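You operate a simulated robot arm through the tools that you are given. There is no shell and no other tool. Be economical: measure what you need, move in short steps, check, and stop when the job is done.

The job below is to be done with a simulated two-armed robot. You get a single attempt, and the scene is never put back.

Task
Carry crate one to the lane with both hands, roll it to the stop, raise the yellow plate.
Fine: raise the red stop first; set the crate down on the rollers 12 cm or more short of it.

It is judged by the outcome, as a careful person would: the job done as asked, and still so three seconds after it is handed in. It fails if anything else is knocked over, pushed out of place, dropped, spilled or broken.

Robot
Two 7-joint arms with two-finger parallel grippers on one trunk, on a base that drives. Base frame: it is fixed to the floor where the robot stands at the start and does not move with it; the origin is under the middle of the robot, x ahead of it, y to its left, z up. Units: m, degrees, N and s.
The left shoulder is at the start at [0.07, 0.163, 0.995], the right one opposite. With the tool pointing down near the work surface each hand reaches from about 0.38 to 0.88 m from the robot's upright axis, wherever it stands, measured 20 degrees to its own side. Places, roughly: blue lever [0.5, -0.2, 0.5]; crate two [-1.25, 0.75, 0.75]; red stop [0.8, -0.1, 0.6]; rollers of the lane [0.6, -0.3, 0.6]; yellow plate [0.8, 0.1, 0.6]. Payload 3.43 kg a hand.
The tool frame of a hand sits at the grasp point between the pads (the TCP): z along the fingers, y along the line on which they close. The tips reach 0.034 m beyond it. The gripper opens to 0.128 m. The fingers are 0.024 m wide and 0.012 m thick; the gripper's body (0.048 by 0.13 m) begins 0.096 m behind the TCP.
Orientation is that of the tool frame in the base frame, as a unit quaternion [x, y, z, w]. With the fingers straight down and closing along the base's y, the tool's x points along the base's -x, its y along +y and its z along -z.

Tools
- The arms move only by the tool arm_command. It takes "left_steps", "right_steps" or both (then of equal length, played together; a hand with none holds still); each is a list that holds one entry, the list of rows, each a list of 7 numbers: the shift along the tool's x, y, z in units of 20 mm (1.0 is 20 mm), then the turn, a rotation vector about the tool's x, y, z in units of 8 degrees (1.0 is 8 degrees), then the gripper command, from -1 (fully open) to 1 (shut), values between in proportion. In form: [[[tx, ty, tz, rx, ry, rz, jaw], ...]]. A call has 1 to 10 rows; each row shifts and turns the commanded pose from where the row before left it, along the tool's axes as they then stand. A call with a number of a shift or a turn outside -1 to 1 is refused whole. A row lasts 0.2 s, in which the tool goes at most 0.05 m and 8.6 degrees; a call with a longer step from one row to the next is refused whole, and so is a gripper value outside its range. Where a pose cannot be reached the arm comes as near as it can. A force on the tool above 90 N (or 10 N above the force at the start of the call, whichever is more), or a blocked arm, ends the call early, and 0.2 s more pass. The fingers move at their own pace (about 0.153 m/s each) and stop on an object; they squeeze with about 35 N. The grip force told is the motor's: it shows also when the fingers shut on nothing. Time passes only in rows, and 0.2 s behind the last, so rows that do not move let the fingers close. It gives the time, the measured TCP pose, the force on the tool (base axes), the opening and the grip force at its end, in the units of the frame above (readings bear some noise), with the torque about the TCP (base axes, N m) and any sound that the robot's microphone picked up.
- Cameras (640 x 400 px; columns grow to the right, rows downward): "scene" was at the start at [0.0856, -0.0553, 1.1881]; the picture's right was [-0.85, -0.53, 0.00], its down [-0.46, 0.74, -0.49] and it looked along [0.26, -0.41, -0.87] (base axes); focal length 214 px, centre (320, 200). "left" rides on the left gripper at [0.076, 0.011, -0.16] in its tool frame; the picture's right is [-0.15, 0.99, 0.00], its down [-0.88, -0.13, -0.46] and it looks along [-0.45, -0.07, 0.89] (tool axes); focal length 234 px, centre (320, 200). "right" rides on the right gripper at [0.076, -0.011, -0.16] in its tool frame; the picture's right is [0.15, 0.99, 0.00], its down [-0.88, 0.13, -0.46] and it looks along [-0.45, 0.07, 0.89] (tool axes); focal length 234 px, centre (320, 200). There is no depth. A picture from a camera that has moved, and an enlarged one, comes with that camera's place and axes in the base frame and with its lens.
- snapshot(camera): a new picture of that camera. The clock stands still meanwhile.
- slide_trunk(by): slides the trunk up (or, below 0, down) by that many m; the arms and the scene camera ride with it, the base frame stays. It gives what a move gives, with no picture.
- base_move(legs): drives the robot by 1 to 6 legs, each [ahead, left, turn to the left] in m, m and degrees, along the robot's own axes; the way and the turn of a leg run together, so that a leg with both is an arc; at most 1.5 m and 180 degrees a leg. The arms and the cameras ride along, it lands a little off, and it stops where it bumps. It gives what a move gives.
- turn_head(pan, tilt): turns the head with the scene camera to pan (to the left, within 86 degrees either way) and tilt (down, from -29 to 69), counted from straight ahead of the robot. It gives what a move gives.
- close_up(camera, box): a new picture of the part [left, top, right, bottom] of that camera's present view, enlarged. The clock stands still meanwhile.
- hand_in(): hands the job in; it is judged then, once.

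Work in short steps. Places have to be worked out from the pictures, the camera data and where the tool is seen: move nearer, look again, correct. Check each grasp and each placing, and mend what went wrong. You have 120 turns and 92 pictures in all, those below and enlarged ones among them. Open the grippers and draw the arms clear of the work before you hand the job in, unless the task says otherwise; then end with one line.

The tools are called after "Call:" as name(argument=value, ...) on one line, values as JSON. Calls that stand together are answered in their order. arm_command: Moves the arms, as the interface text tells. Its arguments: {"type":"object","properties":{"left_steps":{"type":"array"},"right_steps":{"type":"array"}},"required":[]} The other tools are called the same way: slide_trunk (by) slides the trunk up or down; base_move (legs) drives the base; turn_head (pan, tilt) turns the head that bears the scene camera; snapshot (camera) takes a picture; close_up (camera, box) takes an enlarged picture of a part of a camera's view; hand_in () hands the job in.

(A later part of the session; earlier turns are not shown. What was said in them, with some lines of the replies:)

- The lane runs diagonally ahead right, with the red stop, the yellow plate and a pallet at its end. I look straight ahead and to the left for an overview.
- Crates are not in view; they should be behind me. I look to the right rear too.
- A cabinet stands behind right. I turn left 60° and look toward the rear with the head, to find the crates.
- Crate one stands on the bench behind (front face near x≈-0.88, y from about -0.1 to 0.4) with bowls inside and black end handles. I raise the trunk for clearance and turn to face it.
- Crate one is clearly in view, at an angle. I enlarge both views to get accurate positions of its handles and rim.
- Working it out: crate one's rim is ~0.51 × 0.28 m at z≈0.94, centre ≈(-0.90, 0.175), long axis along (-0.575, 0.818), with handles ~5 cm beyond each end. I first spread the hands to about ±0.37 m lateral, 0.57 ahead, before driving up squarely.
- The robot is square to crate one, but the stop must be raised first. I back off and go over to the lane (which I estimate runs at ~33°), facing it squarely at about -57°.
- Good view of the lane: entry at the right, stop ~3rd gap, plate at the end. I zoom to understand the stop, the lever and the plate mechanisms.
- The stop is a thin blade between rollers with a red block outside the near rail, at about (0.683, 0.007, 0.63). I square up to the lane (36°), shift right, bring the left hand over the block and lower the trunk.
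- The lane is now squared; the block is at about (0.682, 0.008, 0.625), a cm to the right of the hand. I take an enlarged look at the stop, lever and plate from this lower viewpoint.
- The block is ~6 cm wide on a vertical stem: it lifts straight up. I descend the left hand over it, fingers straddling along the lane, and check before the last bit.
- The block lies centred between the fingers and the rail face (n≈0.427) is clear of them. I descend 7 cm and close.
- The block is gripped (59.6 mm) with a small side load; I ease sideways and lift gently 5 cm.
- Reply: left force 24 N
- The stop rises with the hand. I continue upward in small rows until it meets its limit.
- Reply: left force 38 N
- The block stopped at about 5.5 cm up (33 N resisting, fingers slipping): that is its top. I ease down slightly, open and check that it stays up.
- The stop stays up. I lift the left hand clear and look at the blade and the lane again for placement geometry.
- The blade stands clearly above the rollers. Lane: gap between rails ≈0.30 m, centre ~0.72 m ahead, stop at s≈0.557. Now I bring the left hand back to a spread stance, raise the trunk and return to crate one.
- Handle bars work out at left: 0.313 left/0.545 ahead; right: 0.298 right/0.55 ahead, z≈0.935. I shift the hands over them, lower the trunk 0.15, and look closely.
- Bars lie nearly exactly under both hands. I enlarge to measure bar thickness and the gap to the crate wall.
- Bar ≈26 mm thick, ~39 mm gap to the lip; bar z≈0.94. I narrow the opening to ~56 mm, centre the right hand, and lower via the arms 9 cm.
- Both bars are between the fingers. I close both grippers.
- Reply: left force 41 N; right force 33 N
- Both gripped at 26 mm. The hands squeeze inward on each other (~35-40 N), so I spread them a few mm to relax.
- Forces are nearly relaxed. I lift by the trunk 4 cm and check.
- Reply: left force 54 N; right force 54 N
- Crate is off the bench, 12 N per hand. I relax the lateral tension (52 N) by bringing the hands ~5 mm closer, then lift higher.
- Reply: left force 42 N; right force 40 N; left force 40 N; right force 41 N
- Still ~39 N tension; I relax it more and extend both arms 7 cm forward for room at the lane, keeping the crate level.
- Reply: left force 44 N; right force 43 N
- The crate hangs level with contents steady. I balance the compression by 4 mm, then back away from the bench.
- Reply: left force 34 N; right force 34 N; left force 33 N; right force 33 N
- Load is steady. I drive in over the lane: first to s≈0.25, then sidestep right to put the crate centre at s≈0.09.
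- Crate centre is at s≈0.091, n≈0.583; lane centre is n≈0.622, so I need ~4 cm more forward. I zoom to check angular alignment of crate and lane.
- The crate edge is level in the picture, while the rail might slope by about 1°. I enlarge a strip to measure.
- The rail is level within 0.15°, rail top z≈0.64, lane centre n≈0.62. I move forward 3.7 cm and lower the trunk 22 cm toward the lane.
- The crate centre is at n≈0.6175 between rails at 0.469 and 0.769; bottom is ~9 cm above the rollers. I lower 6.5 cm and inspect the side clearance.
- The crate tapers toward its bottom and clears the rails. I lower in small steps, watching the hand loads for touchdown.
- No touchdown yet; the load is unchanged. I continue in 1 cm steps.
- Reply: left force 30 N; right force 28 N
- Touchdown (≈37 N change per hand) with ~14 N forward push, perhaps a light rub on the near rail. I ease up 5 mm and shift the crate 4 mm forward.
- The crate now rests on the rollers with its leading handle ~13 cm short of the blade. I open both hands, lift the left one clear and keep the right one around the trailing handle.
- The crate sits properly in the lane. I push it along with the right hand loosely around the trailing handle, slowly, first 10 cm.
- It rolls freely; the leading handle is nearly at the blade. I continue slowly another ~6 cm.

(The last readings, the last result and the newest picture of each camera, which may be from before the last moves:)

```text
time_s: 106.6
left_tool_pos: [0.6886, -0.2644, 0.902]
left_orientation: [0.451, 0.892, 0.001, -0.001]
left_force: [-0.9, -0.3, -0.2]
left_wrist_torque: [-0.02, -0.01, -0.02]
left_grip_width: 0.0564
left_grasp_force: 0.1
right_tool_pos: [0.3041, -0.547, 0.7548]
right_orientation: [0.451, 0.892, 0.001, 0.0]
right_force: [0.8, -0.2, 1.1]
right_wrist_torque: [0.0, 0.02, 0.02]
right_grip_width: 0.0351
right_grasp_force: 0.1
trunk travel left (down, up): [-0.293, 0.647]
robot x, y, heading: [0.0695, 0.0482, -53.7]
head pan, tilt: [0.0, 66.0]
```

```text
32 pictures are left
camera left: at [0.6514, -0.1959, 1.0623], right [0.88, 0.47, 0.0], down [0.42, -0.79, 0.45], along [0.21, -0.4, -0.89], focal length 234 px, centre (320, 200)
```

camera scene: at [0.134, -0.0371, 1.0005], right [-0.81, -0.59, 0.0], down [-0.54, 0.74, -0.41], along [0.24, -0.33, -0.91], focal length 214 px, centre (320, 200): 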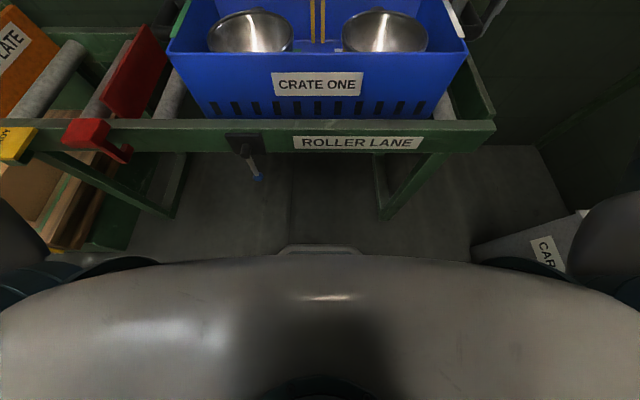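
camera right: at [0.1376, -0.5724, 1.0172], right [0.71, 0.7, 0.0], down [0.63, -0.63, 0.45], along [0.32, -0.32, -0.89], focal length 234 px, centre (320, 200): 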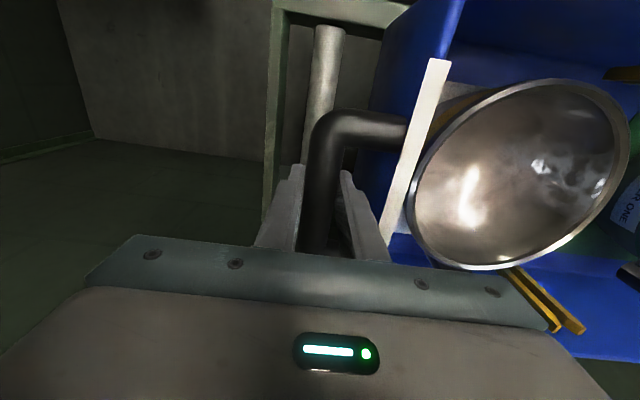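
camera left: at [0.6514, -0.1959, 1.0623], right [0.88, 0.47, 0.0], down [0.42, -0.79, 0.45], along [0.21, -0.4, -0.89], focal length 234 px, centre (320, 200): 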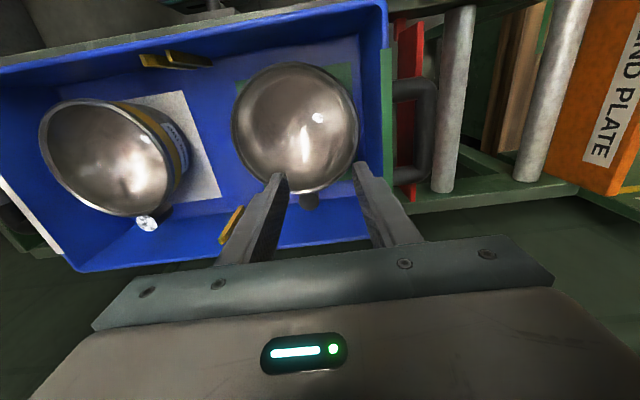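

The handle passes above the blade; the crate wall will meet it. I keep pushing gently.

Call:
arm_command(right_steps=[[[0, 0.4, 0, 0, 0, 0, 0.45], [0, 0.4, 0, 0, 0, 0, 0.45], [0, 0.4, 0, 0, 0, 0, 0.45], [0, 0.4, 0, 0, 0, 0, 0.45], [0, 0.4, 0, 0, 0, 0, 0.45], [0, 0.4, 0, 0, 0, 0, 0.45], [0, 0, 0, 0, 0, 0, 0.45]]])

Call:
snapshot(camera="left")

```text
time_s: 108.2
left_tool_pos: [0.6885, -0.2651, 0.901]
left_orientation: [0.451, 0.892, 0.002, 0.001]
left_force: [0.3, -0.1, 0.1]
left_wrist_torque: [0.01, 0.03, 0.0]
left_grip_width: 0.0563
left_grasp_force: 0.1
right_tool_pos: [0.3412, -0.5179, 0.7548]
right_orientation: [0.452, 0.892, 0.0, 0.0]
right_force: [0.2, 0.2, -0.4]
right_wrist_torque: [0.01, 0.02, 0.02]
right_grip_width: 0.0353
right_grasp_force: 0.0
trunk travel left (down, up): [-0.293, 0.647]
robot x, y, heading: [0.0685, 0.0526, -53.6]
head pan, tilt: [0.0, 66.0]
```

```text
31 pictures are left
camera left: at [0.6514, -0.1959, 1.0623], right [0.88, 0.47, 0.0], down [0.42, -0.79, 0.45], along [0.21, -0.4, -0.89], focal length 234 px, centre (320, 200)
```

left: 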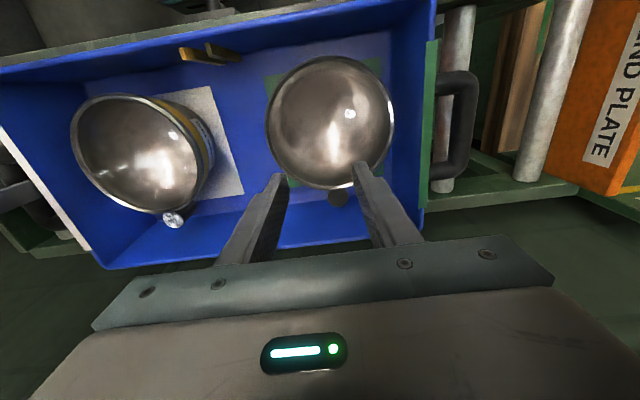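

The rim is now about over the blade; the lower wall should meet it soon. Smaller steps now, watching force.

Call:
arm_command(right_steps=[[[0, 0.25, 0, 0, 0, 0, 0.45], [0, 0.25, 0, 0, 0, 0, 0.45], [0, 0.25, 0, 0, 0, 0, 0.45], [0, 0.25, 0, 0, 0, 0, 0.45], [0, 0.25, 0, 0, 0, 0, 0.45], [0, 0, 0, 0, 0, 0, 0.45]]])

Call:
snapshot(camera="scene")

```text
time_s: 109.6
left_tool_pos: [0.6857, -0.2659, 0.9036]
left_orientation: [0.452, 0.892, 0.001, 0.0]
left_force: [-0.4, -0.6, 0.2]
left_wrist_torque: [0.0, -0.04, 0.0]
left_grip_width: 0.0564
left_grasp_force: 0.0
right_tool_pos: [0.3612, -0.5069, 0.7544]
right_orientation: [0.453, 0.891, 0.0, 0.0]
right_force: [-12.3, -8.3, 1.7]
right_wrist_torque: [0.11, 0.26, 0.05]
right_grip_width: 0.0436
right_grasp_force: 8.1
trunk travel left (down, up): [-0.293, 0.647]
robot x, y, heading: [0.0685, 0.0488, -53.9]
head pan, tilt: [0.0, 66.0]
```

```text
30 pictures are left
camera scene: at [0.1323, -0.0382, 1.0006], right [-0.81, -0.59, 0.0], down [-0.54, 0.74, -0.41], along [0.24, -0.33, -0.91], focal length 214 px, centre (320, 200)
```

scene: 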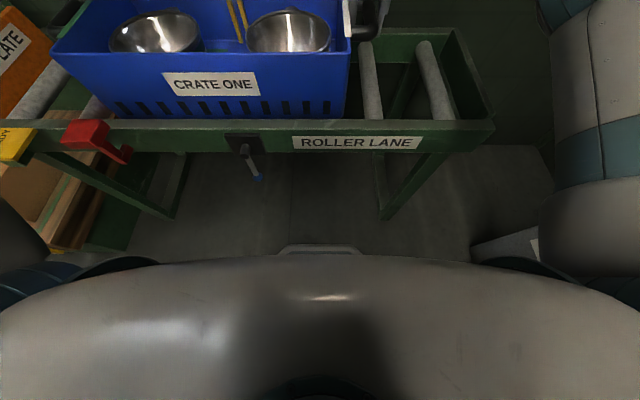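

The crate is against the stop (15 N, fingers pushed back). I open the right hand and lift it straight up clear.

Call:
arm_command(right_steps=[[[0, -0.2, 0, 0, 0, 0, 0.12], [0, 0, 0, 0, 0, 0, 0.12], [0, 0, -0.5, 0, 0, 0, 0.12], [0, 0, -1, 0, 0, 0, 0.12], [0, 0, -1, 0, 0, 0, 0.12], [0, 0, -1, 0, 0, 0, 0.12], [0, 0, -1, 0, 0, 0, 0.12], [0, 0, -1, 0, 0, 0, 0.12], [0, 0, -1, 0, 0, 0, 0.12], [0, 0, -1, 0, 0, 0, 0.12]]])

Call:
snapshot(camera="right")

Call:
snapshot(camera="left")

```text
time_s: 111.8
left_tool_pos: [0.6888, -0.2644, 0.9007]
left_orientation: [0.45, 0.893, 0.001, 0.0]
left_force: [-0.3, 0.6, 0.1]
left_wrist_torque: [-0.05, 0.03, 0.0]
left_grip_width: 0.0565
left_grasp_force: 0.1
right_tool_pos: [0.3587, -0.506, 0.9056]
right_orientation: [0.452, 0.892, -0.001, -0.001]
right_force: [-0.2, 0.0, -0.1]
right_wrist_torque: [0.03, 0.0, -0.01]
right_grip_width: 0.0564
right_grasp_force: 0.1
trunk travel left (down, up): [-0.293, 0.647]
robot x, y, heading: [0.0724, 0.0527, -53.6]
head pan, tilt: [0.0, 66.0]
```

```text
29 pictures are left
camera right: at [0.3057, -0.4514, 1.0664], right [0.71, 0.7, 0.0], down [0.63, -0.63, 0.46], along [0.32, -0.32, -0.89], focal length 234 px, centre (320, 200)
```

right: 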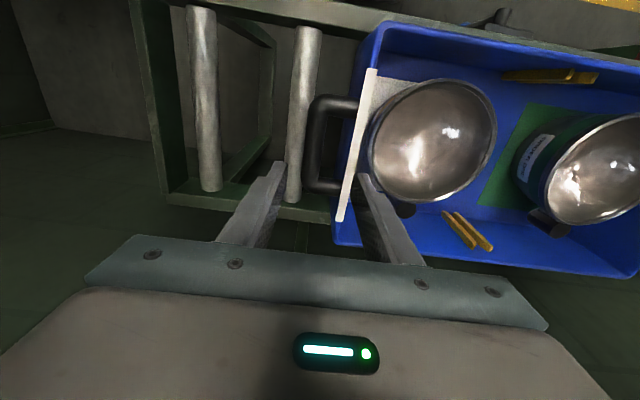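

```text
28 pictures are left
camera left: at [0.6512, -0.1954, 1.0624], right [0.88, 0.47, 0.0], down [0.42, -0.79, 0.45], along [0.21, -0.4, -0.89], focal length 234 px, centre (320, 200)
```

left: 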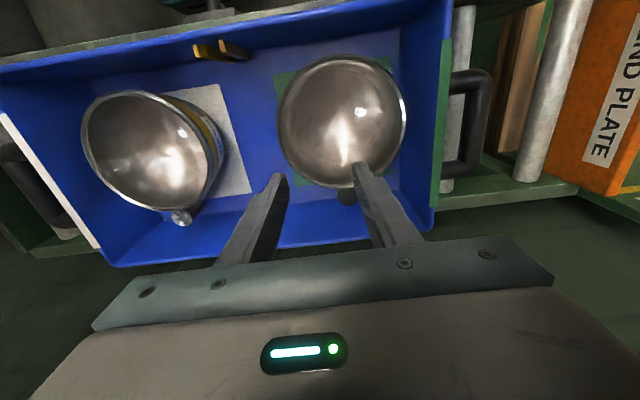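

The crate stays at the stop. Now the yellow plate: I raise the trunk 8 cm for clearance and move left along the lane to get a close look.

Call:
slide_trunk(by=0.08)

Call:
base_move(legs=[[-0.15, 0, 0], [0.02, 0.49, 0]])

Call:
turn_head(pan=15, tilt=55)

Call:
snapshot(camera="scene")

Call:
snapshot(camera="left")

```text
time_s: 113.0
left_tool_pos: [0.6884, -0.2649, 0.981]
left_orientation: [0.451, 0.892, 0.002, -0.001]
left_force: [-0.2, 0.4, 0.2]
left_wrist_torque: [-0.01, 0.0, 0.0]
left_grip_width: 0.0562
left_grasp_force: 0.0
right_tool_pos: [0.3604, -0.507, 0.9847]
right_orientation: [0.452, 0.892, 0.0, -0.001]
right_force: [0.1, -0.7, 0.4]
right_wrist_torque: [0.03, 0.0, -0.01]
right_grip_width: 0.0562
right_grasp_force: 0.0
trunk travel left (down, up): [-0.373, 0.567]
robot x, y, heading: [0.0667, 0.0502, -53.6]
head pan, tilt: [0.0, 66.0]
```

```text
time_s: 116.9
left_tool_pos: [1.0034, 0.1257, 0.9823]
left_orientation: [0.453, 0.891, 0.0, -0.001]
left_force: [1.0, 0.5, -0.2]
left_wrist_torque: [0.0, 0.02, 0.03]
left_grip_width: 0.0563
left_grasp_force: 0.0
right_tool_pos: [0.6734, -0.1158, 0.9852]
right_orientation: [0.454, 0.891, 0.0, -0.001]
right_force: [0.1, -0.1, -0.2]
right_wrist_torque: [0.02, 0.03, -0.01]
right_grip_width: 0.0563
right_grasp_force: 0.0
trunk travel left (down, up): [-0.373, 0.567]
robot x, y, heading: [0.3823, 0.4439, -54.1]
head pan, tilt: [0.0, 66.0]
```

```text
time_s: 117.7
left_tool_pos: [1.0031, 0.1255, 0.9828]
left_orientation: [0.454, 0.891, 0.001, -0.001]
left_force: [0.4, 0.7, -0.3]
left_wrist_torque: [0.02, -0.04, 0.02]
left_grip_width: 0.0562
left_grasp_force: 0.0
right_tool_pos: [0.6727, -0.1155, 0.9851]
right_orientation: [0.454, 0.891, 0.0, -0.001]
right_force: [-0.2, -0.3, -0.6]
right_wrist_torque: [-0.03, -0.01, 0.02]
right_grip_width: 0.0562
right_grasp_force: 0.1
trunk travel left (down, up): [-0.373, 0.567]
robot x, y, heading: [0.3848, 0.4415, -54.0]
head pan, tilt: [15.0, 55.0]
```

```text
27 pictures are left
camera scene: at [0.4713, 0.3578, 1.0931], right [-0.63, -0.78, 0.0], down [-0.64, 0.52, -0.57], along [0.45, -0.36, -0.82], focal length 214 px, centre (320, 200)
```

scene: 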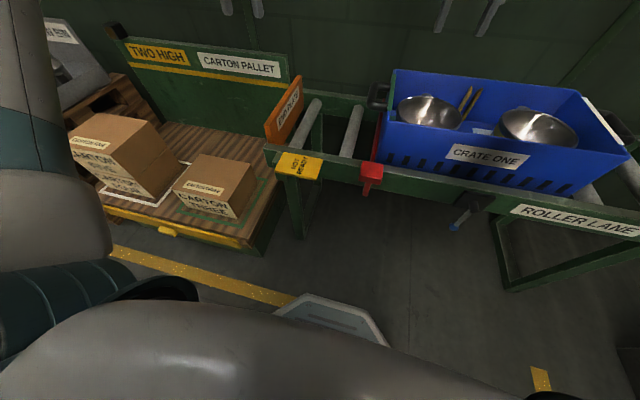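

```text
26 pictures are left
camera left: at [0.9664, 0.1937, 1.1423], right [0.89, 0.46, 0.0], down [0.41, -0.79, 0.45], along [0.21, -0.4, -0.89], focal length 234 px, centre (320, 200)
```

left: 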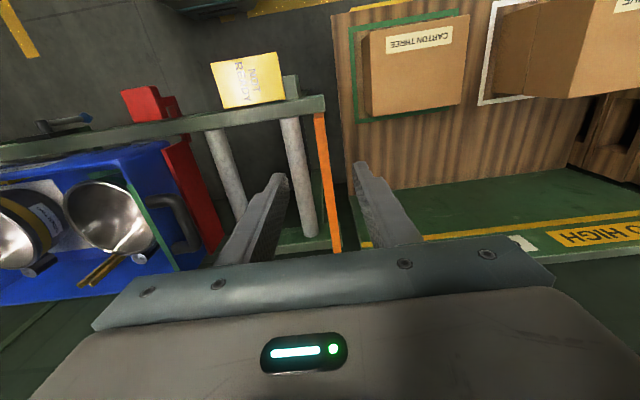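

The crate's wall appears right at the red blade. I enlarge the plate to see its mounting.

Call:
close_up(camera="scene", box=[255, 80, 415, 210])

Call:
close_up(camera="left", box=[190, 30, 350, 140])

```text
3.08 times, centred on (335, 145) of scene
camera zoom: at [0.4713, 0.3578, 1.0931], right [-0.63, -0.78, 0.0], down [-0.64, 0.52, -0.57], along [0.45, -0.36, -0.82], focal length 660 px, centre (274, 369)
```

zoom: 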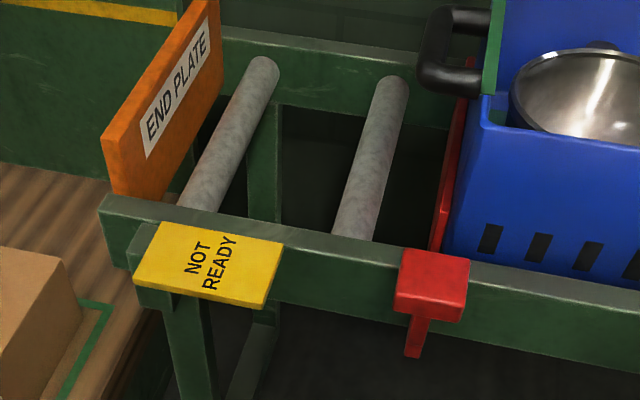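

```text
3.64 times, centred on (270, 85) of left
camera zoom: at [0.9664, 0.1937, 1.1423], right [0.89, 0.46, 0.0], down [0.41, -0.79, 0.45], along [0.21, -0.4, -0.89], focal length 852 px, centre (502, 618)
```

zoom: 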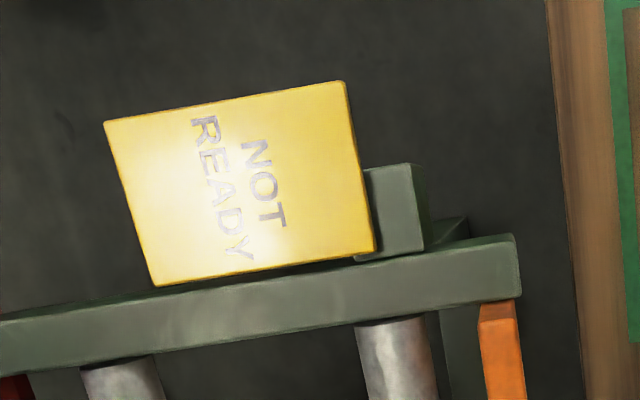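

Plate geometry: s 0.70–0.82, n 0.355–0.427, top z≈0.65, thin, with a green bracket at its far end; the outer near corner is free. I back off and turn the left hand to point forward so closed fingers can lift it from beneath.

Call:
base_move(legs=[[-0.22, 0, 0]])

Call:
arm_command(left_steps=[[[0, -0.8, 0, 0, -1, 0, 1], [0, 0, 0, 0, -1, 0, 1], [0, 0, 0, 0, -1, 0, 1], [0, 0, 0, 0, -1, 0, 1], [0, 0, 0, 0, -1, 0, 1], [0, 0, 0, 0, -1, 0, 1], [0, 0, 0, 0, -1, 0, 1], [0, 0, 0, 0, -1, 0, 1], [0, 0, 0, 0, -1, 0, 1], [0, 0, 0, 0, -1, 0, 1]]])

Call:
arm_command(left_steps=[[[0, -1, 0, 0, -1, 0, 1], [0, -1, 0, 0, -0.25, 0, 1], [0, -1, 0, 0, 0, 0, 1], [0, -1, 0, 0, 0, 0, 1], [0, -1, 0, 0, 0, 0, 1], [0, -1, 0, 0, 0, 0, 1], [0, -1, 0, 0, 0, 0, 1]]])

```text
time_s: 119.3
left_tool_pos: [0.8746, 0.3013, 0.9819]
left_orientation: [0.454, 0.891, 0.001, 0.0]
left_force: [-0.2, 0.1, 0.2]
left_wrist_torque: [-0.06, -0.03, 0.01]
left_grip_width: 0.0565
left_grasp_force: 0.1
right_tool_pos: [0.5439, 0.0625, 0.9858]
right_orientation: [0.455, 0.89, -0.001, 0.0]
right_force: [-0.7, 0.3, 0.6]
right_wrist_torque: [-0.03, -0.02, 0.01]
right_grip_width: 0.0564
right_grasp_force: 0.0
trunk travel left (down, up): [-0.373, 0.567]
robot x, y, heading: [0.2608, 0.6195, -54.1]
head pan, tilt: [15.0, 55.0]
```

```text
time_s: 121.5
left_tool_pos: [0.861, 0.2926, 0.9815]
left_orientation: [0.348, 0.683, -0.292, 0.572]
left_force: [0.0, 0.3, 0.9]
left_wrist_torque: [0.02, 0.0, -0.02]
left_grip_width: 0.0
left_grasp_force: 33.1
right_tool_pos: [0.5442, 0.0621, 0.9853]
right_orientation: [0.454, 0.891, -0.001, 0.0]
right_force: [1.1, 0.0, -0.2]
right_wrist_torque: [0.01, -0.01, -0.01]
right_grip_width: 0.0559
right_grasp_force: 0.1
trunk travel left (down, up): [-0.373, 0.567]
robot x, y, heading: [0.2569, 0.6171, -53.9]
head pan, tilt: [15.0, 55.0]
```

```text
time_s: 123.1
left_tool_pos: [0.747, 0.2094, 0.9815]
left_orientation: [0.321, 0.63, -0.32, 0.63]
left_force: [-0.1, 0.5, -0.3]
left_wrist_torque: [0.0, -0.04, 0.0]
left_grip_width: 0.0003
left_grasp_force: 32.8
right_tool_pos: [0.5421, 0.061, 0.9851]
right_orientation: [0.455, 0.891, 0.0, 0.0]
right_force: [-0.3, 0.3, 0.2]
right_wrist_torque: [0.03, 0.0, 0.02]
right_grip_width: 0.0564
right_grasp_force: 0.0
trunk travel left (down, up): [-0.373, 0.567]
robot x, y, heading: [0.257, 0.6222, -54.1]
head pan, tilt: [15.0, 55.0]
```

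The hand points forward at s≈0.727, n≈0.271. I lower the trunk 0.17 and then the arm ~0.205 so the closed fingers sit below plate level, still outside of it.

Call:
slide_trunk(by=-0.17)

Call:
arm_command(left_steps=[[[1, 0, 0, 0, 0, 0, 1], [1, 0, 0, 0, 0, 0, 1], [1, 0, 0, 0, 0, 0, 1], [1, 0, 0, 0, 0, 0, 1], [1, 0, 0, 0, 0, 0, 1], [1, 0, 0, 0, 0, 0, 1], [1, 0, 0, 0, 0, 0, 1], [1, 0, 0, 0, 0, 0, 1], [1, 0, 0, 0, 0, 0, 1], [1, 0, 0, 0, 0, 0, 1]]])

Call:
turn_head(pan=15, tilt=40)

Call:
snapshot(camera="scene")

Call:
snapshot(camera="left")

```text
time_s: 125.0
left_tool_pos: [0.7475, 0.2092, 0.8119]
left_orientation: [0.321, 0.63, -0.321, 0.63]
left_force: [-0.1, -0.2, 0.2]
left_wrist_torque: [0.02, 0.01, 0.04]
left_grip_width: 0.0001
left_grasp_force: 33.0
right_tool_pos: [0.5434, 0.0614, 0.8144]
right_orientation: [0.455, 0.89, 0.0, 0.0]
right_force: [0.9, 0.1, -0.3]
right_wrist_torque: [-0.03, -0.01, 0.01]
right_grip_width: 0.0562
right_grasp_force: 0.0
trunk travel left (down, up): [-0.203, 0.737]
robot x, y, heading: [0.2555, 0.6219, -54.4]
head pan, tilt: [15.0, 55.0]
```

```text
time_s: 127.2
left_tool_pos: [0.7484, 0.2107, 0.6105]
left_orientation: [0.321, 0.63, -0.319, 0.631]
left_force: [0.1, -1.0, -0.4]
left_wrist_torque: [-0.06, 0.01, 0.0]
left_grip_width: 0.0
left_grasp_force: 33.5
right_tool_pos: [0.5433, 0.0612, 0.8146]
right_orientation: [0.455, 0.891, -0.001, 0.0]
right_force: [0.7, 0.4, -0.5]
right_wrist_torque: [-0.01, -0.02, 0.0]
right_grip_width: 0.0561
right_grasp_force: 0.1
trunk travel left (down, up): [-0.203, 0.737]
robot x, y, heading: [0.2555, 0.6179, -54.3]
head pan, tilt: [15.0, 55.0]
```

```text
time_s: 128.0
left_tool_pos: [0.7484, 0.2107, 0.6117]
left_orientation: [0.321, 0.63, -0.32, 0.63]
left_force: [0.1, 0.1, 0.2]
left_wrist_torque: [-0.01, 0.02, 0.01]
left_grip_width: 0.0
left_grasp_force: 33.7
right_tool_pos: [0.5428, 0.0609, 0.8152]
right_orientation: [0.455, 0.891, 0.0, 0.0]
right_force: [-0.4, -1.0, 0.2]
right_wrist_torque: [0.01, -0.01, -0.02]
right_grip_width: 0.0562
right_grasp_force: 0.0
trunk travel left (down, up): [-0.203, 0.737]
robot x, y, heading: [0.2547, 0.6198, -54.1]
head pan, tilt: [15.0, 40.0]
```

```text
23 pictures are left
camera scene: at [0.3526, 0.5268, 0.9438], right [-0.63, -0.78, 0.0], down [-0.5, 0.41, -0.77], along [0.59, -0.48, -0.64], focal length 214 px, centre (320, 200)
```

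scene: 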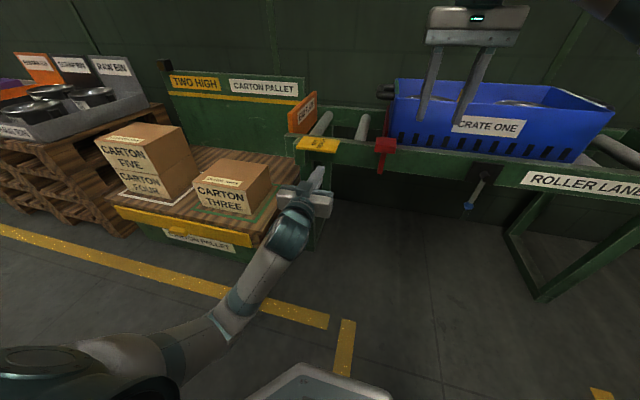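

```text
22 pictures are left
camera left: at [0.662, 0.347, 0.5365], right [0.8, 0.58, 0.15], down [-0.37, 0.29, 0.88], along [0.47, -0.76, 0.45], focal length 234 px, centre (320, 200)
```

left: 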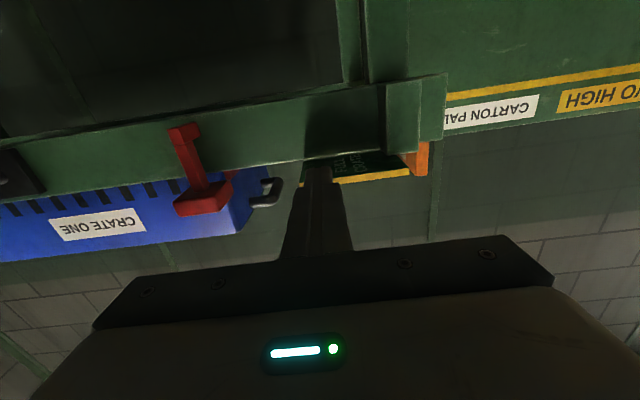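

I have a view of the plate's underside between rail and fingers; I enlarge it.

Call:
close_up(camera="left", box=[240, 60, 460, 200])

Call:
close_up(camera="scene", box=[260, 80, 420, 220])

```text
2.86 times, centred on (350, 130) of left
camera zoom: at [0.662, 0.347, 0.5365], right [0.8, 0.58, 0.15], down [-0.37, 0.29, 0.88], along [0.47, -0.76, 0.45], focal length 669 px, centre (234, 400)
```

zoom: 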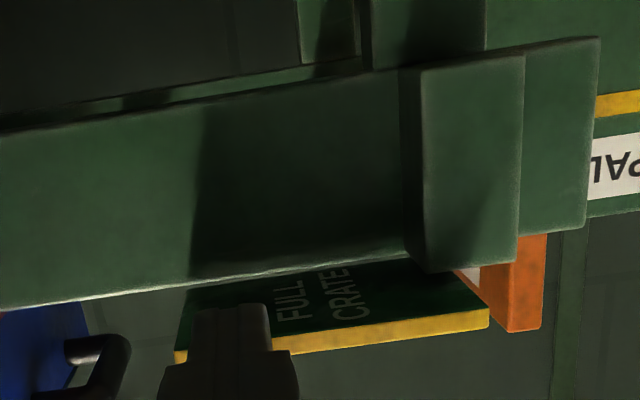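

```text
2.86 times, centred on (340, 150) of scene
camera zoom: at [0.3526, 0.5268, 0.9438], right [-0.63, -0.78, 0.0], down [-0.5, 0.41, -0.77], along [0.59, -0.48, -0.64], focal length 613 px, centre (263, 343)
```

zoom: 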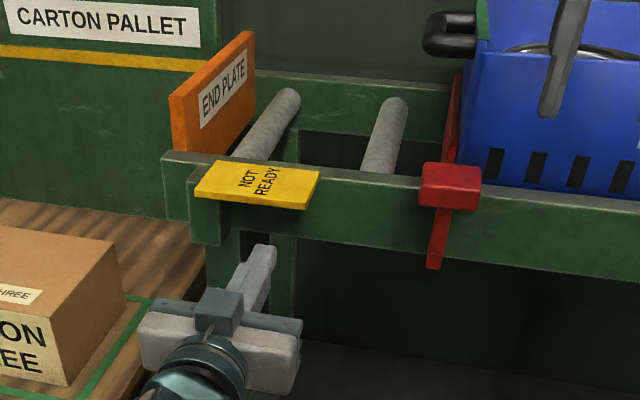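

The underside reads "FULL CRATE"; the hinge is on the bracket at the far end (s≈0.82), so the near edge swings up about an axis across the lane. I slide the fingers under the free part and raise 6 cm.

Call:
arm_command(left_steps=[[[0, 0, 0.94, 0, 0, 0, 1], [0, 0, 0.94, 0, 0, 0, 1], [0, 0, 0.94, 0, 0, 0, 1], [0, 0, 0.94, 0, 0, 0, 1], [0, 0, 0.94, 0, 0, 0, 1], [-0.6, 0, 0, 0, 0, 0, 1], [-0.6, 0, 0, 0, 0, 0, 1], [-0.6, 0, 0, 0, 0, 0, 1], [-0.6, 0, 0, 0, 0, 0, 1], [-0.6, 0, 0, 0, 0, 0, 1]]])

Call:
close_up(camera="scene", box=[260, 80, 420, 220])

```text
time_s: 130.2
left_tool_pos: [0.8026, 0.1332, 0.6718]
left_orientation: [0.322, 0.63, -0.321, 0.63]
left_force: [-0.9, -1.1, 0.2]
left_wrist_torque: [-0.03, 0.0, -0.01]
left_grip_width: 0.0
left_grasp_force: 32.6
right_tool_pos: [0.542, 0.0613, 0.8141]
right_orientation: [0.455, 0.89, 0.0, 0.0]
right_force: [1.2, -0.2, -0.5]
right_wrist_torque: [0.0, 0.03, 0.04]
right_grip_width: 0.0563
right_grasp_force: 0.1
trunk travel left (down, up): [-0.203, 0.737]
robot x, y, heading: [0.2557, 0.6175, -54.2]
head pan, tilt: [15.0, 40.0]
```

```text
2.86 times, centred on (340, 150) of scene
camera zoom: at [0.3526, 0.5268, 0.9438], right [-0.63, -0.78, 0.0], down [-0.5, 0.41, -0.77], along [0.59, -0.48, -0.64], focal length 613 px, centre (263, 343)
```

zoom: 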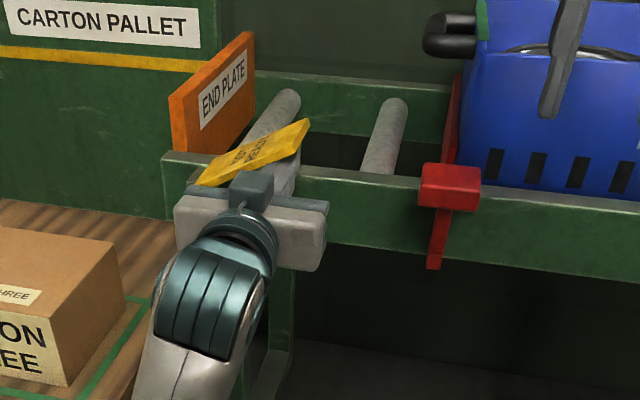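

It swings up about the far end as predicted. I follow the arc up and toward the bracket.

Call:
arm_command(left_steps=[[[-0.7, 0.5, 0, 0, 0, 0, 1], [-0.7, 0.5, 0, 0, 0, 0, 1], [-0.65, 0.5, 0, 0, 0, 0, 1], [-0.4, 0.7, 0, 0, 0, 0, 1], [-0.4, 0.7, 0, 0, 0, 0, 1], [-0.3, 0.7, 0, 0, 0, 0, 1]]])

Call:
close_up(camera="scene", box=[260, 80, 420, 220])

```text
time_s: 131.6
left_tool_pos: [0.8577, 0.1752, 0.7328]
left_orientation: [0.324, 0.63, -0.321, 0.628]
left_force: [-15.1, -1.0, -8.5]
left_wrist_torque: [-0.02, -0.07, 0.06]
left_grip_width: 0.0
left_grasp_force: 32.4
right_tool_pos: [0.5428, 0.0604, 0.8146]
right_orientation: [0.455, 0.89, 0.0, 0.001]
right_force: [0.1, -0.4, 1.1]
right_wrist_torque: [0.03, -0.02, 0.0]
right_grip_width: 0.0562
right_grasp_force: 0.1
trunk travel left (down, up): [-0.203, 0.737]
robot x, y, heading: [0.256, 0.6225, -54.4]
head pan, tilt: [15.0, 40.0]
```

```text
2.86 times, centred on (340, 150) of scene
camera zoom: at [0.3516, 0.5261, 0.9436], right [-0.63, -0.78, 0.0], down [-0.5, 0.41, -0.77], along [0.59, -0.48, -0.64], focal length 613 px, centre (263, 343)
```

zoom: 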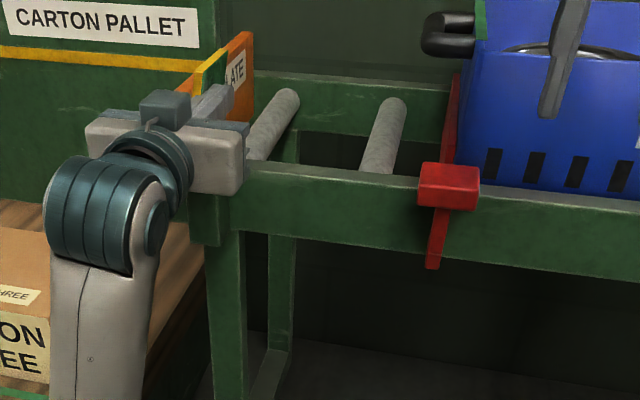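

The plate is nearly vertical with some resistance (~13 N). I push a little further toward the bracket to seat it.

Call:
arm_command(left_steps=[[[0.1, 0.3, 0, 0, 0, 0, 1], [0, 0.3, 0, 0, 0, 0, 1], [0, 0, 0, 0, 0, 0, 1]]])

Call:
snapshot(camera="scene")

```text
time_s: 132.4
left_tool_pos: [0.8615, 0.1752, 0.7341]
left_orientation: [0.329, 0.626, -0.325, 0.628]
left_force: [-45.1, -30.4, -0.9]
left_wrist_torque: [0.31, -0.53, 0.44]
left_grip_width: 0.0
left_grasp_force: 33.5
right_tool_pos: [0.5383, 0.0592, 0.8146]
right_orientation: [0.456, 0.89, 0.001, 0.001]
right_force: [-0.3, -1.3, -0.5]
right_wrist_torque: [-0.03, 0.01, 0.0]
right_grip_width: 0.0564
right_grasp_force: 0.0
trunk travel left (down, up): [-0.203, 0.737]
robot x, y, heading: [0.2547, 0.6198, -54.2]
head pan, tilt: [15.0, 40.0]
```

```text
17 pictures are left
camera scene: at [0.3485, 0.5238, 0.944], right [-0.63, -0.77, 0.0], down [-0.49, 0.41, -0.77], along [0.6, -0.48, -0.64], focal length 214 px, centre (320, 200)
```

scene: 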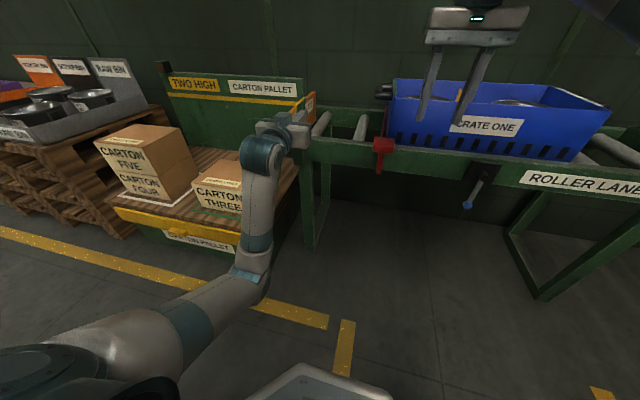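

It is at its limit (54 N). I ease the hand back away from it and check the plate stays up.

Call:
arm_command(left_steps=[[[0, -0.5, 0, 0, 0, 0, 1], [0, -0.5, 0, 0, 0, 0, 1], [0, -1, 0, 0, 0, 0, 1], [0, -1, 0, 0, 0, 0, 1], [0, 0, -1, 0, 0, 0, 1], [0, 0, -1, 0, 0, 0, 1], [0, 0, -1, 0, 0, 0, 1], [0, 0, -1, 0, 0, 0, 1], [0, 0, -1, 0, 0, 0, 1], [0, 0, -1, 0, 0, 0, 1]]])

Call:
close_up(camera="scene", box=[260, 70, 440, 210])

```text
time_s: 134.6
left_tool_pos: [0.7602, 0.23, 0.7333]
left_orientation: [0.321, 0.63, -0.32, 0.63]
left_force: [0.2, 0.2, -0.3]
left_wrist_torque: [0.0, -0.01, 0.02]
left_grip_width: 0.0002
left_grasp_force: 32.5
left hand out of reach, approached as far as the arm can: row 10
right_tool_pos: [0.543, 0.0613, 0.8138]
right_orientation: [0.455, 0.891, -0.001, 0.0]
right_force: [-0.2, -0.4, 0.4]
right_wrist_torque: [0.02, -0.01, -0.02]
right_grip_width: 0.0564
right_grasp_force: 0.0
trunk travel left (down, up): [-0.203, 0.737]
robot x, y, heading: [0.2604, 0.618, -54.3]
head pan, tilt: [15.0, 40.0]
```

```text
2.86 times, centred on (350, 140) of scene
camera zoom: at [0.3526, 0.5268, 0.9438], right [-0.63, -0.78, 0.0], down [-0.5, 0.41, -0.77], along [0.59, -0.48, -0.64], focal length 613 px, centre (234, 371)
```

zoom: 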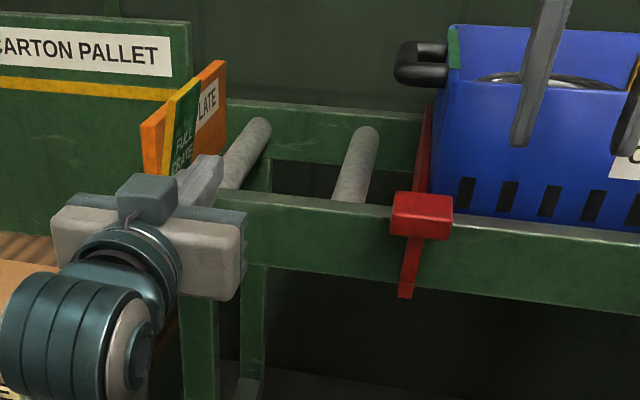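

The plate stands up, showing "FULL CRATE". I drive back, raise the trunk, open the hands, and make a final check of crate, stop and plate.

Call:
base_move(legs=[[-0.25, 0, 0]])

Call:
slide_trunk(by=0.2)

Call:
arm_command(left_steps=[[[0, 0, 0, 0, 0, 0, -1], [0, 0, 0, 0, 0, 0, -1], [0, 0, 0, 0, 0, 0, -1]]], right_steps=[[[0, 0, 0, 0, 0, 0, -1], [0, 0, 0, 0, 0, 0, -1], [0, 0, 0, 0, 0, 0, -1]]])

Call:
turn_head(pan=0, tilt=40)

Call:
snapshot(camera="scene")

```text
time_s: 136.4
left_tool_pos: [0.6133, 0.4337, 0.7321]
left_orientation: [0.321, 0.63, -0.32, 0.63]
left_force: [0.3, -0.3, 0.5]
left_wrist_torque: [0.02, 0.01, 0.01]
left_grip_width: 0.0
left_grasp_force: 32.9
right_tool_pos: [0.396, 0.2651, 0.8146]
right_orientation: [0.455, 0.891, 0.0, 0.001]
right_force: [-0.7, -0.3, -0.5]
right_wrist_torque: [-0.04, -0.02, 0.0]
right_grip_width: 0.0562
right_grasp_force: 0.1
trunk travel left (down, up): [-0.203, 0.737]
robot x, y, heading: [0.1088, 0.821, -53.8]
head pan, tilt: [15.0, 40.0]
```

```text
time_s: 138.6
left_tool_pos: [0.6133, 0.432, 0.9322]
left_orientation: [0.322, 0.63, -0.32, 0.63]
left_force: [-0.1, -0.1, -0.5]
left_wrist_torque: [0.0, 0.0, -0.04]
left_grip_width: 0.0001
left_grasp_force: 32.5
right_tool_pos: [0.3971, 0.2633, 1.0149]
right_orientation: [0.454, 0.891, 0.0, 0.0]
right_force: [0.5, 0.2, 0.5]
right_wrist_torque: [0.01, -0.02, -0.03]
right_grip_width: 0.0561
right_grasp_force: 0.0
trunk travel left (down, up): [-0.403, 0.537]
robot x, y, heading: [0.1079, 0.8234, -54.0]
head pan, tilt: [15.0, 40.0]
```

```text
time_s: 139.4
left_tool_pos: [0.6128, 0.4329, 0.9328]
left_orientation: [0.322, 0.63, -0.32, 0.63]
left_force: [0.7, -0.7, -0.2]
left_wrist_torque: [0.01, -0.01, 0.0]
left_grip_width: 0.1281
left_grasp_force: 0.0
right_tool_pos: [0.3971, 0.2649, 1.0149]
right_orientation: [0.455, 0.891, 0.0, 0.0]
right_force: [0.3, -0.7, 0.2]
right_wrist_torque: [0.02, 0.01, 0.02]
right_grip_width: 0.1281
right_grasp_force: 0.2
trunk travel left (down, up): [-0.403, 0.537]
robot x, y, heading: [0.1096, 0.8218, -54.0]
head pan, tilt: [15.0, 40.0]
```

```text
time_s: 140.2
left_tool_pos: [0.6144, 0.4327, 0.9322]
left_orientation: [0.322, 0.631, -0.319, 0.63]
left_force: [-0.5, -0.9, -0.7]
left_wrist_torque: [-0.05, -0.01, 0.0]
left_grip_width: 0.128
left_grasp_force: 0.0
right_tool_pos: [0.3964, 0.2646, 1.0145]
right_orientation: [0.455, 0.89, 0.0, 0.001]
right_force: [0.2, 0.7, 0.0]
right_wrist_torque: [0.01, 0.0, -0.01]
right_grip_width: 0.1276
right_grasp_force: 0.0
trunk travel left (down, up): [-0.403, 0.537]
robot x, y, heading: [0.1084, 0.8258, -53.9]
head pan, tilt: [0.0, 40.0]
```

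```text
15 pictures are left
camera scene: at [0.1898, 0.7144, 1.1438], right [-0.81, -0.59, 0.0], down [-0.38, 0.52, -0.77], along [0.45, -0.62, -0.64], focal length 214 px, centre (320, 200)
```

scene: 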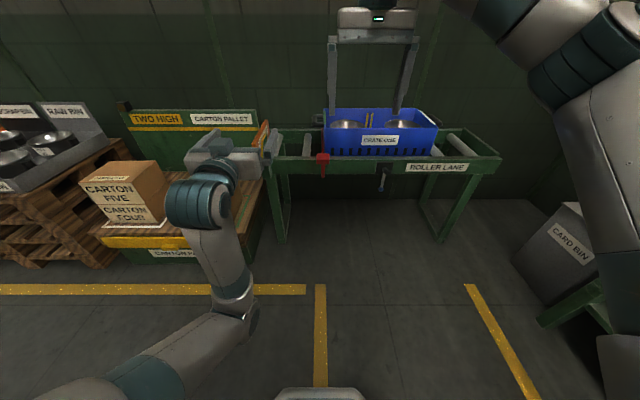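

All looks in place; I enlarge the lane to check that the crate touches the stop and that the plate is up.

Call:
close_up(camera="scene", box=[250, 90, 450, 200])

Call:
close_up(camera="right", box=[160, 60, 480, 260])

```text
3.20 times, centred on (350, 145) of scene
camera zoom: at [0.1898, 0.7144, 1.1438], right [-0.81, -0.59, 0.0], down [-0.38, 0.52, -0.77], along [0.45, -0.62, -0.64], focal length 686 px, centre (224, 376)
```

zoom: 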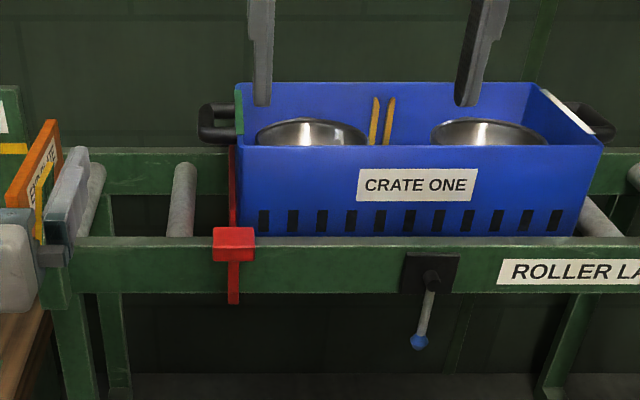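

```text
2.00 times, centred on (320, 160) of right
camera zoom: at [0.3435, 0.3194, 1.176], right [0.72, 0.7, 0.0], down [0.62, -0.64, 0.46], along [0.32, -0.33, -0.89], focal length 468 px, centre (320, 280)
```

zoom: 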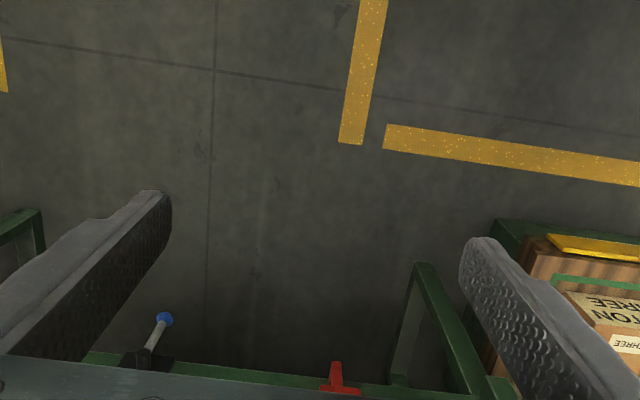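

I zoom tightly on the crate/stop contact; the camera is nearly in line with the blade.

Call:
close_up(camera="scene", box=[305, 110, 355, 175])

```text
6.15 times, centred on (330, 142) of scene
camera zoom: at [0.1898, 0.7144, 1.1438], right [-0.81, -0.59, 0.0], down [-0.38, 0.52, -0.77], along [0.45, -0.62, -0.64], focal length 1320 px, centre (258, 554)
```

zoom: 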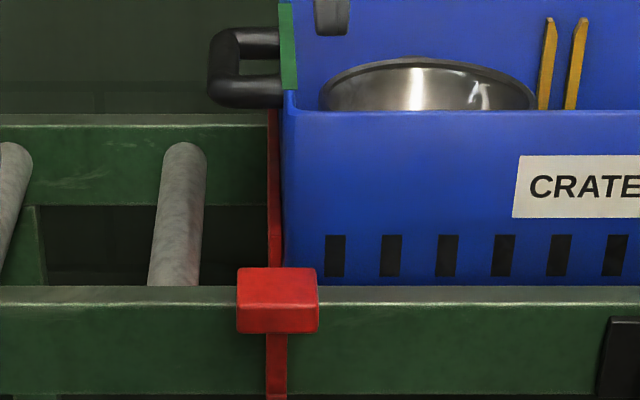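

The crate is touching the raised stop, the plate is up and both hands are open and clear, so I hand the job in.

Call:
hand_in()

```text
The job is handed in.
```

I raised the red stop, set crate one on the rollers about 13 cm short of it, and rolled it until it touched the stop. I then raised the yellow plate, which stays up and shows "FULL CRATE". Both hands are open and clear of the work, and the job is handed in.
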